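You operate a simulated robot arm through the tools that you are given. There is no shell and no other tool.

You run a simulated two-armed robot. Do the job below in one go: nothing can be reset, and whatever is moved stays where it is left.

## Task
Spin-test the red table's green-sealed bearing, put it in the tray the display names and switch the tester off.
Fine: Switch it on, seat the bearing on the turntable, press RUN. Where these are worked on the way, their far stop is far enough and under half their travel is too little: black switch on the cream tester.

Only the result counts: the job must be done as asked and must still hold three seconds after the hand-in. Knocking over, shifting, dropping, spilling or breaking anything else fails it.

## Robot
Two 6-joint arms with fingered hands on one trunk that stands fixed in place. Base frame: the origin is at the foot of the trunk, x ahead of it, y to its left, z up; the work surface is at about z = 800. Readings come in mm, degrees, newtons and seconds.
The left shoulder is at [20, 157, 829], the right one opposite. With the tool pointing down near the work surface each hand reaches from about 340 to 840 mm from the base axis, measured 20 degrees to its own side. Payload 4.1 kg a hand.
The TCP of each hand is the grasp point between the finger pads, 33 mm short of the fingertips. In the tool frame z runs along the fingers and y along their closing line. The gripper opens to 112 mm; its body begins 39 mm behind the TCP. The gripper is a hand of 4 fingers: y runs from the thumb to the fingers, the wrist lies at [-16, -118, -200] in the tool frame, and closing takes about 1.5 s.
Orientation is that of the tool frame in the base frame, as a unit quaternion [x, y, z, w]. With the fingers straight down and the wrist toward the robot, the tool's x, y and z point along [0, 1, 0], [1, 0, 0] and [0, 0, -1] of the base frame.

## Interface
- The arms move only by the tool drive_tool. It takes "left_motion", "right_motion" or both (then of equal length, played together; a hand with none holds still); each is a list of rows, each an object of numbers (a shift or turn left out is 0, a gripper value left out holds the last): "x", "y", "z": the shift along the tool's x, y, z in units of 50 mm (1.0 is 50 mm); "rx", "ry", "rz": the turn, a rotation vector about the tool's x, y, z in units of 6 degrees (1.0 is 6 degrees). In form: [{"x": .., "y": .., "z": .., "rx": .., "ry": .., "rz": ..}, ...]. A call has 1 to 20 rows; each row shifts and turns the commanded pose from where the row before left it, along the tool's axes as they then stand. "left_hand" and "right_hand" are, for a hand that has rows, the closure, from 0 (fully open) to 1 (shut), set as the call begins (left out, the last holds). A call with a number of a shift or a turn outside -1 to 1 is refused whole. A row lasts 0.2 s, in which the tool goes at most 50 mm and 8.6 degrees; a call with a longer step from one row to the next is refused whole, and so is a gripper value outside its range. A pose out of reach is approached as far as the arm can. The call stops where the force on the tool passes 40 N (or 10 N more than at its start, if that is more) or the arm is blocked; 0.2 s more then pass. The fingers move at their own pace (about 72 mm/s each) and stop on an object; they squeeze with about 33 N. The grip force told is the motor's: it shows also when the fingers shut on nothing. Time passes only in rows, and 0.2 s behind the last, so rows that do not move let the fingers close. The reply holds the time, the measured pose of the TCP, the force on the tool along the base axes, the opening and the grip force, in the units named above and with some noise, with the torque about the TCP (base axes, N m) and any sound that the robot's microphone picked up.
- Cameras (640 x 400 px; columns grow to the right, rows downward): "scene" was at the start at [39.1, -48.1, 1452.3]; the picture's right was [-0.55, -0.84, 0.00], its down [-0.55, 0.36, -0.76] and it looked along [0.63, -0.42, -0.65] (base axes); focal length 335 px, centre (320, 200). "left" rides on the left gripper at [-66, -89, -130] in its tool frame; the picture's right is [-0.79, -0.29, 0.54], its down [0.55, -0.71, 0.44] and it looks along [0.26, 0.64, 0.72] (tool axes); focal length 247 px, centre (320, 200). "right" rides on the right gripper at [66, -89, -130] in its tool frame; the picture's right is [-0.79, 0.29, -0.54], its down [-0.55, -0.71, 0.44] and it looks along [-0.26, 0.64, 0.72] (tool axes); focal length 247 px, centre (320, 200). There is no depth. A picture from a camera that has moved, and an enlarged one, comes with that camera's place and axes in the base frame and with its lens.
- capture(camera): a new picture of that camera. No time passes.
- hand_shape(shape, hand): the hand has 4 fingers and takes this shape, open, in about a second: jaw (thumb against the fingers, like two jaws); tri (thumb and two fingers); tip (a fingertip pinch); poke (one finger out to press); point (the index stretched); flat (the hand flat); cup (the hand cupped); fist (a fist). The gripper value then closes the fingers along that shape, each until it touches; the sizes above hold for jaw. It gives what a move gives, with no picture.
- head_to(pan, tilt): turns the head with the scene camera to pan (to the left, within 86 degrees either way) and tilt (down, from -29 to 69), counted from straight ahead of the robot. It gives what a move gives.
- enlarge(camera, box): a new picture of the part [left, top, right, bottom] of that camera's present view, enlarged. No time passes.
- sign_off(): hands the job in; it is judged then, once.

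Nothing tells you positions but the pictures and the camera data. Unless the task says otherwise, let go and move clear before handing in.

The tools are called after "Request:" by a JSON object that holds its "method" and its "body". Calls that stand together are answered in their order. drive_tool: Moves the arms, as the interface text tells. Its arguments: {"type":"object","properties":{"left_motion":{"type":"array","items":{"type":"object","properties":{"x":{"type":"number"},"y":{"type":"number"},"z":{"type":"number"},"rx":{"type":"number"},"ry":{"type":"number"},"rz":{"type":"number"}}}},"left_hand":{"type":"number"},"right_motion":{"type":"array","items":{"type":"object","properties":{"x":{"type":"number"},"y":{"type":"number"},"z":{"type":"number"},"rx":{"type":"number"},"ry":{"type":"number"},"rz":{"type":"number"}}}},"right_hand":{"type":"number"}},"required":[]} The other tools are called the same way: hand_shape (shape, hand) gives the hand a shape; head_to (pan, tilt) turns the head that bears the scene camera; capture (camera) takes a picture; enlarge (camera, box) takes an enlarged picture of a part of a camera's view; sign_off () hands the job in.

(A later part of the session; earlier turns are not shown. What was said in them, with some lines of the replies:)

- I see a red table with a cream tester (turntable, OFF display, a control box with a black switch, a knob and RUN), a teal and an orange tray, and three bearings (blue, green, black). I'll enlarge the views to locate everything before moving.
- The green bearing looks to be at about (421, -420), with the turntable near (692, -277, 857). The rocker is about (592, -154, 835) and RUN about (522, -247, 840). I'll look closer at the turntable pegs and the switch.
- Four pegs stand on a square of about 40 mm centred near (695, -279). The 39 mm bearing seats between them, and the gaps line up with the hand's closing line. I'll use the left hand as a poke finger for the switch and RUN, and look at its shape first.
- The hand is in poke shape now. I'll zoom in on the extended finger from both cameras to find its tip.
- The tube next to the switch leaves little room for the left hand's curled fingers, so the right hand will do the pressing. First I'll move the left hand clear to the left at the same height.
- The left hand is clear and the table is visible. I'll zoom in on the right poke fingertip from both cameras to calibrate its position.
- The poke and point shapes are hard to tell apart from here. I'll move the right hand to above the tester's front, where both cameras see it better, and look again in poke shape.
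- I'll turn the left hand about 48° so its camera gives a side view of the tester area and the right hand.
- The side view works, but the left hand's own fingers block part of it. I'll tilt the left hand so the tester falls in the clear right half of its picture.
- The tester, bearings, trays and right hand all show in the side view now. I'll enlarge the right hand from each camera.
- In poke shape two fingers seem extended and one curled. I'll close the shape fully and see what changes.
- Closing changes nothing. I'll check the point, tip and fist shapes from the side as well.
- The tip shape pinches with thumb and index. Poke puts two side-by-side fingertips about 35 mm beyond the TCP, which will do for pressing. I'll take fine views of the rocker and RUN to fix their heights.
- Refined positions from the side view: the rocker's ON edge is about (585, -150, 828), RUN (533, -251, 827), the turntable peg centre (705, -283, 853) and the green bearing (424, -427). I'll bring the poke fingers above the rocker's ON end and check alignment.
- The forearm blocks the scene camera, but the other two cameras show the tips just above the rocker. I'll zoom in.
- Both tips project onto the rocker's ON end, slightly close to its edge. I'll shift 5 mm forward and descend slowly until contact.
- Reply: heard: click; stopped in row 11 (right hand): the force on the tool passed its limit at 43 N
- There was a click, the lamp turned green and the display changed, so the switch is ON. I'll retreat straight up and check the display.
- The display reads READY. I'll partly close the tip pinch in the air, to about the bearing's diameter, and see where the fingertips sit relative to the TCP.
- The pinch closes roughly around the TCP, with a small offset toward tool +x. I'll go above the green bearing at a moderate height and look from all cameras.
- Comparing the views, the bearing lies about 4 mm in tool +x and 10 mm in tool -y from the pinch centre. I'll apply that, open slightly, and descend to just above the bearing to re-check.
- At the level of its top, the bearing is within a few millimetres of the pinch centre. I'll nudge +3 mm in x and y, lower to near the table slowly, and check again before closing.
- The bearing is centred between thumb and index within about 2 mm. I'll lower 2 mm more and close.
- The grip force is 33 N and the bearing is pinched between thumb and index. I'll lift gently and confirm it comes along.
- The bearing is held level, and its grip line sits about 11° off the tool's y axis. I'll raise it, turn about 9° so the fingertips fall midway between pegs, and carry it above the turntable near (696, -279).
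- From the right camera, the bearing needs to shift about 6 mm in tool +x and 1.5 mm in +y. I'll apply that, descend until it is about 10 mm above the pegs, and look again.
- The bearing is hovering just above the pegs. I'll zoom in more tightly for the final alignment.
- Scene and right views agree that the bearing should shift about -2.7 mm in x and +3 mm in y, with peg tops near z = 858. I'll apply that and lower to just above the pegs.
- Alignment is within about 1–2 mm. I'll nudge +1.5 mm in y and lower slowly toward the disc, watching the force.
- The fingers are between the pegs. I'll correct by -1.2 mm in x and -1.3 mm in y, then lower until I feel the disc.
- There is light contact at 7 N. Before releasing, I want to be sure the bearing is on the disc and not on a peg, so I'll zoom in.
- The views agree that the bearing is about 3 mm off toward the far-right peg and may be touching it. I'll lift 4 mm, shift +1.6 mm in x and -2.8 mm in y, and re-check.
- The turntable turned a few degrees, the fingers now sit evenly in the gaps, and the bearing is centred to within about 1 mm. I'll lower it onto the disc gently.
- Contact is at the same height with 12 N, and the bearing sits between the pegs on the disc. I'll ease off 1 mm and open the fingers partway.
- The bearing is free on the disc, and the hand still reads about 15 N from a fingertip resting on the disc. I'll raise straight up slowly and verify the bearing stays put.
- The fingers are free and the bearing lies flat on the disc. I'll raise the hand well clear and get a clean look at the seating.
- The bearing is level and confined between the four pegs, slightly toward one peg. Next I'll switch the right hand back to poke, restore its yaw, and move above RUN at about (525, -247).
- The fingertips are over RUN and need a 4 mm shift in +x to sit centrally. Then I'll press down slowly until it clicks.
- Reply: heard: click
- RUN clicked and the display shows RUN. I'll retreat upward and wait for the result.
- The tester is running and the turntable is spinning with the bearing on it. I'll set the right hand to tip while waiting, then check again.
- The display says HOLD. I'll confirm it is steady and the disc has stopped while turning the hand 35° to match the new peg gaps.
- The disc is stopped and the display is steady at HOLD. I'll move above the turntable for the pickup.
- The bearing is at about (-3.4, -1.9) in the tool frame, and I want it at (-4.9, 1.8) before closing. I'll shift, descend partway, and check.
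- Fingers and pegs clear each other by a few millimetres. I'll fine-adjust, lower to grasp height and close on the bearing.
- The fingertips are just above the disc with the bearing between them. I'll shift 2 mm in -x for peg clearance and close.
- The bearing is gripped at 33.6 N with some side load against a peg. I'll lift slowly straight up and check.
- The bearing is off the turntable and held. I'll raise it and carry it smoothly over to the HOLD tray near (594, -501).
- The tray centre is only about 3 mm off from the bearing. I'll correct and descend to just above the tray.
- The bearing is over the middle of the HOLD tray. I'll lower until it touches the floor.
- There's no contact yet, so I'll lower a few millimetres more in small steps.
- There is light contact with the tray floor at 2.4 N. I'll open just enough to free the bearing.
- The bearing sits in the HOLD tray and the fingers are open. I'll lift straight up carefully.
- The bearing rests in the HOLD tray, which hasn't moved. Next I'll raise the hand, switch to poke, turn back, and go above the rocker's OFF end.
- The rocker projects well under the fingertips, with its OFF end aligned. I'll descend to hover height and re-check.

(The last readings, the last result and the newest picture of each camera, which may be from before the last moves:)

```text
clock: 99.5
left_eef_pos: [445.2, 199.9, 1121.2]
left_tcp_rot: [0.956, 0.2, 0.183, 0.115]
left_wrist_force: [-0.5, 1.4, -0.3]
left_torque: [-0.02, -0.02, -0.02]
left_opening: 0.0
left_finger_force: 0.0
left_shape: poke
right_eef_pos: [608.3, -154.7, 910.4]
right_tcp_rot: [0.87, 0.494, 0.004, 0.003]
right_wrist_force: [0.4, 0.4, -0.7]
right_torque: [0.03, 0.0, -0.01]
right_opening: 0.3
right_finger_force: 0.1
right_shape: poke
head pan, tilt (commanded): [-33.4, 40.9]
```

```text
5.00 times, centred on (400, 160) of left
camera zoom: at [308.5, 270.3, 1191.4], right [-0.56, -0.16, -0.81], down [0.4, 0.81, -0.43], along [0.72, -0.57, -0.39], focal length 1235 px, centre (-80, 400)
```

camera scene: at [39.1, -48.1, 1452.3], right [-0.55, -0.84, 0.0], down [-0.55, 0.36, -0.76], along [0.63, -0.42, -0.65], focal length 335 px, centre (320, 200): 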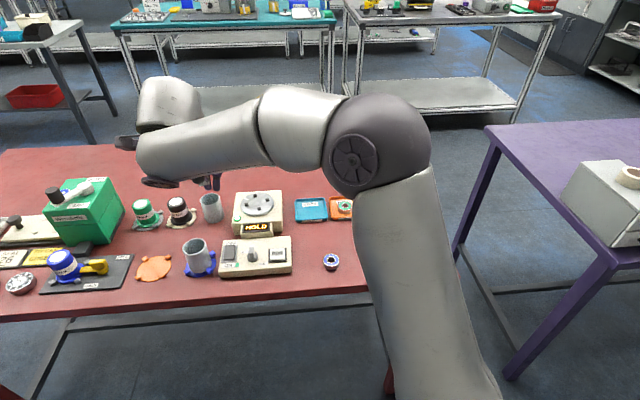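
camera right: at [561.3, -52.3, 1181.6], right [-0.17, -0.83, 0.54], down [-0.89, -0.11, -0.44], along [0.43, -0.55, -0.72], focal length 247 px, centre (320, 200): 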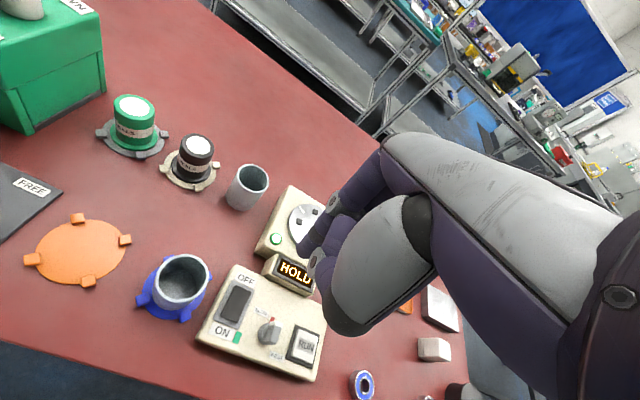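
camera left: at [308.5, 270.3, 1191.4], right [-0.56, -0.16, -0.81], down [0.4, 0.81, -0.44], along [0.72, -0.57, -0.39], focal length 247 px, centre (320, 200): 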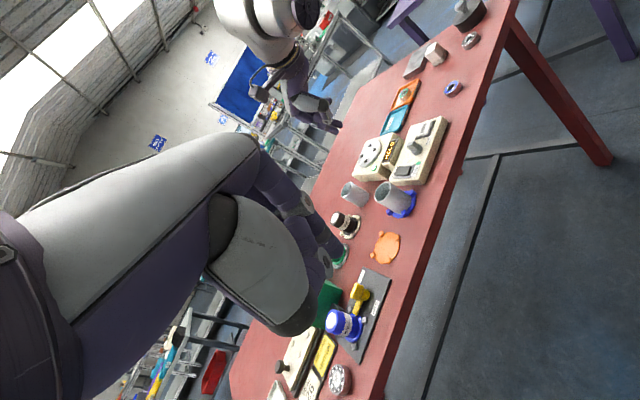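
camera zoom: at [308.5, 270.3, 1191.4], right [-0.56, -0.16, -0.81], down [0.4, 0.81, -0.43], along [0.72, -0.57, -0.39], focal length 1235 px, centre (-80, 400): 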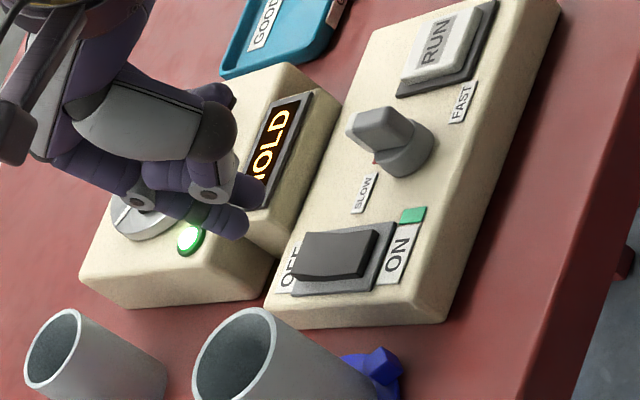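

Both tips land on the raised OFF end, about 5 mm in from its edge. I'll press down slowly until it clicks.

Request:
{"method": "drive_tool", "body": {"right_motion": [{"x": 0.02}, {"z": 0.2}, {"z": 0.2}, {"z": 0.12}, {"z": 0.04}, {"z": 0.03}, {"z": 0.03}, {"z": 0.03}, {"z": 0.03}, {"z": 0.03}, {"z": 0.03}, {"z": 0.03}, {"z": 0.03}]}}

Request:
{"method": "enlarge", "body": {"camera": "left", "box": [360, 120, 440, 200]}}

Request:
{"method": "enlarge", "body": {"camera": "right", "box": [240, 190, 360, 310]}}

```text
clock: 102.3
left_eef_pos: [445.6, 199.5, 1120.4]
left_tcp_rot: [0.956, 0.201, 0.183, 0.115]
left_wrist_force: [0.6, 0.8, -0.8]
left_torque: [0.0, -0.01, -0.03]
left_opening: 0.0
left_finger_force: 0.1
left_shape: poke
right_eef_pos: [610.9, -156.2, 869.9]
right_tcp_rot: [0.87, 0.493, 0.005, 0.003]
right_wrist_force: [0.2, -2.6, 9.4]
right_torque: [-0.23, 0.08, 0.04]
right_opening: 0.0
right_finger_force: 0.0
right_shape: poke
head pan, tilt (commanded): [-33.4, 40.9]
heard: click
```

```text
5.00 times, centred on (400, 160) of left
camera zoom: at [308.4, 270.2, 1191.4], right [-0.56, -0.16, -0.81], down [0.4, 0.81, -0.43], along [0.72, -0.57, -0.39], focal length 1235 px, centre (-80, 400)
```

zoom: 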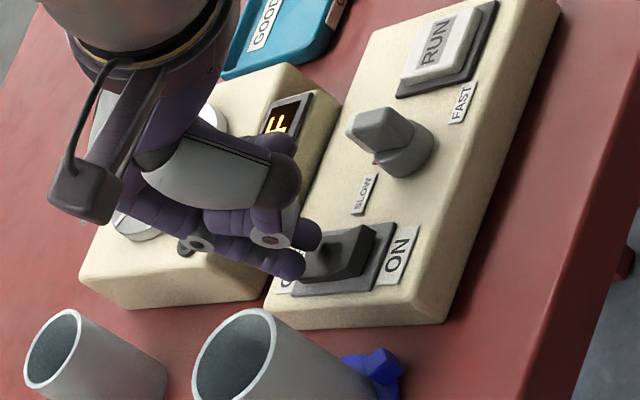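

```text
3.33 times, centred on (300, 250) of right
camera zoom: at [565.5, -53.4, 999.1], right [-0.17, -0.83, 0.54], down [-0.89, -0.11, -0.45], along [0.43, -0.55, -0.72], focal length 823 px, centre (387, 33)
```

zoom: 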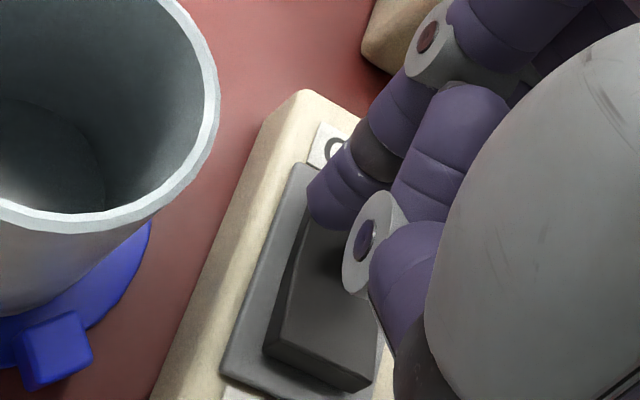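

It clicked, the lamp went out, and the display shows OFF. I'll press 2 mm more to make sure it's at its stop, then retreat up.

Request:
{"method": "drive_tool", "body": {"right_motion": [{"z": 0.02}, {"z": 0.02}, {}]}}

Request:
{"method": "drive_tool", "body": {"right_motion": [{"z": -0.3}, {"z": -0.7}, {"z": -0.9}, {"z": -0.9}, {"z": -0.9}, {"z": -0.9}, {"x": -0.6}, {"x": -0.8}, {"x": -0.9}, {"x": -0.9}, {"x": -0.9}, {"x": -0.8}, {"x": -0.5}, {}, {}]}}

Request:
{"method": "capture", "body": {"camera": "scene"}}

Request:
{"method": "enlarge", "body": {"camera": "scene", "box": [210, 180, 300, 285]}}

Request:
{"method": "enlarge", "body": {"camera": "scene", "box": [290, 170, 450, 290]}}

Request:
{"method": "enlarge", "body": {"camera": "left", "box": [340, 60, 460, 180]}}

```text
clock: 103.2
left_eef_pos: [444.8, 198.9, 1120.7]
left_tcp_rot: [0.955, 0.201, 0.184, 0.115]
left_wrist_force: [1.0, -0.6, -0.5]
left_torque: [-0.02, -0.03, 0.02]
left_opening: 0.0
left_finger_force: 0.1
left_shape: poke
right_eef_pos: [612.0, -155.9, 868.6]
right_tcp_rot: [0.87, 0.493, 0.007, 0.005]
right_wrist_force: [6.5, -8.1, 31.4]
right_torque: [-0.54, 0.01, 0.11]
right_opening: 0.1
right_finger_force: 0.1
right_shape: poke
head pan, tilt (commanded): [-33.4, 40.9]
```

```text
clock: 106.3
left_eef_pos: [445.9, 200.7, 1121.7]
left_tcp_rot: [0.956, 0.201, 0.184, 0.114]
left_wrist_force: [0.6, -0.1, 0.6]
left_torque: [0.0, 0.0, -0.01]
left_opening: 0.0
left_finger_force: 0.1
left_shape: poke
right_eef_pos: [468.8, -384.3, 1095.5]
right_tcp_rot: [0.87, 0.493, 0.004, 0.002]
right_wrist_force: [0.3, -0.2, -0.3]
right_torque: [-0.03, -0.02, -0.01]
right_opening: 0.1
right_finger_force: 0.1
right_shape: poke
head pan, tilt (commanded): [-33.4, 40.9]
```

```text
taken
camera scene: at [39.1, -48.1, 1452.3], right [-0.55, -0.84, 0.0], down [-0.55, 0.36, -0.76], along [0.63, -0.42, -0.65], focal length 335 px, centre (320, 200)
```

scene: 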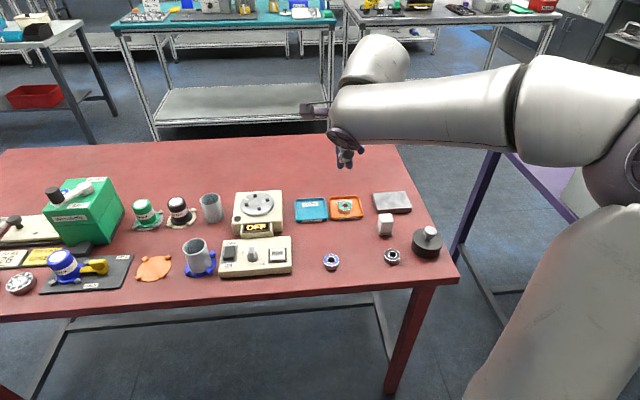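

```text
3.81 times, centred on (255, 232) of scene
camera zoom: at [39.1, -48.1, 1452.3], right [-0.55, -0.84, 0.0], down [-0.55, 0.36, -0.76], along [0.63, -0.42, -0.65], focal length 1276 px, centre (568, 76)
```

zoom: 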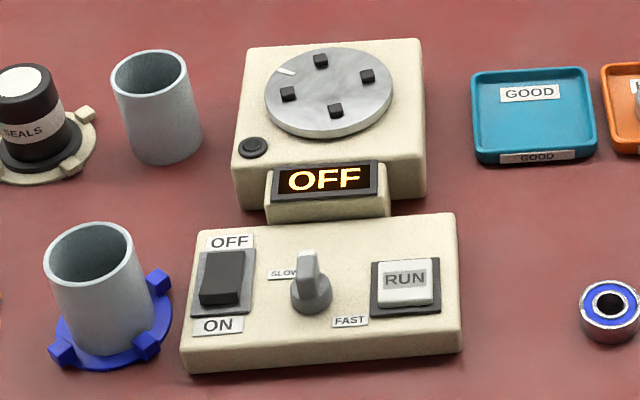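

```text
3.33 times, centred on (370, 230) of scene
camera zoom: at [39.1, -48.1, 1452.3], right [-0.55, -0.84, 0.0], down [-0.55, 0.36, -0.76], along [0.63, -0.42, -0.65], focal length 1117 px, centre (153, 100)
```

zoom: 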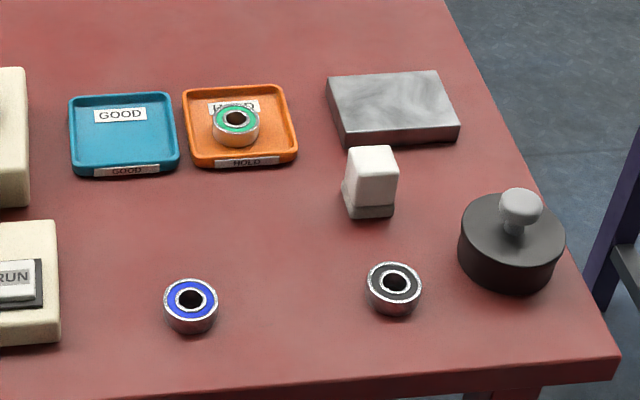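

```text
3.33 times, centred on (400, 120) of left
camera zoom: at [308.6, 270.3, 1191.4], right [-0.56, -0.16, -0.81], down [0.4, 0.81, -0.44], along [0.72, -0.57, -0.39], focal length 823 px, centre (53, 467)
```

zoom: 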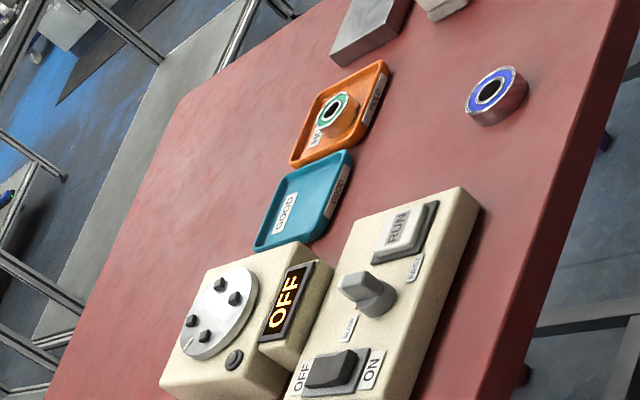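

The display reads OFF with the rocker on OFF. The green bearing lies flat in the HOLD tray, everything else is where it started, and both hands are clear. I'm handing in.

Request:
{"method": "sign_off", "body": {}}

```text
The job is handed in.
```

I spin-tested the green-sealed bearing, put it in the HOLD tray the display named, and switched the tester off. The job is handed in.

- **Test:** I switched the tester on, seated the bearing between the four turntable pegs and pressed RUN. It sat about 4 mm off-centre against one peg, but the test ran and the display went from RUN to HOLD. I left the speed knob at SLOW.
- **Bearing:** it lies flat in the orange HOLD tray, and the tray did not move.
- **Tester:** I pressed the black switch to its OFF stop. The lamp is out and the display reads OFF.
- **Everything else:** the other bearings, trays, tubes and blocks look unmoved in the final pictures, and both hands are clear of the table.
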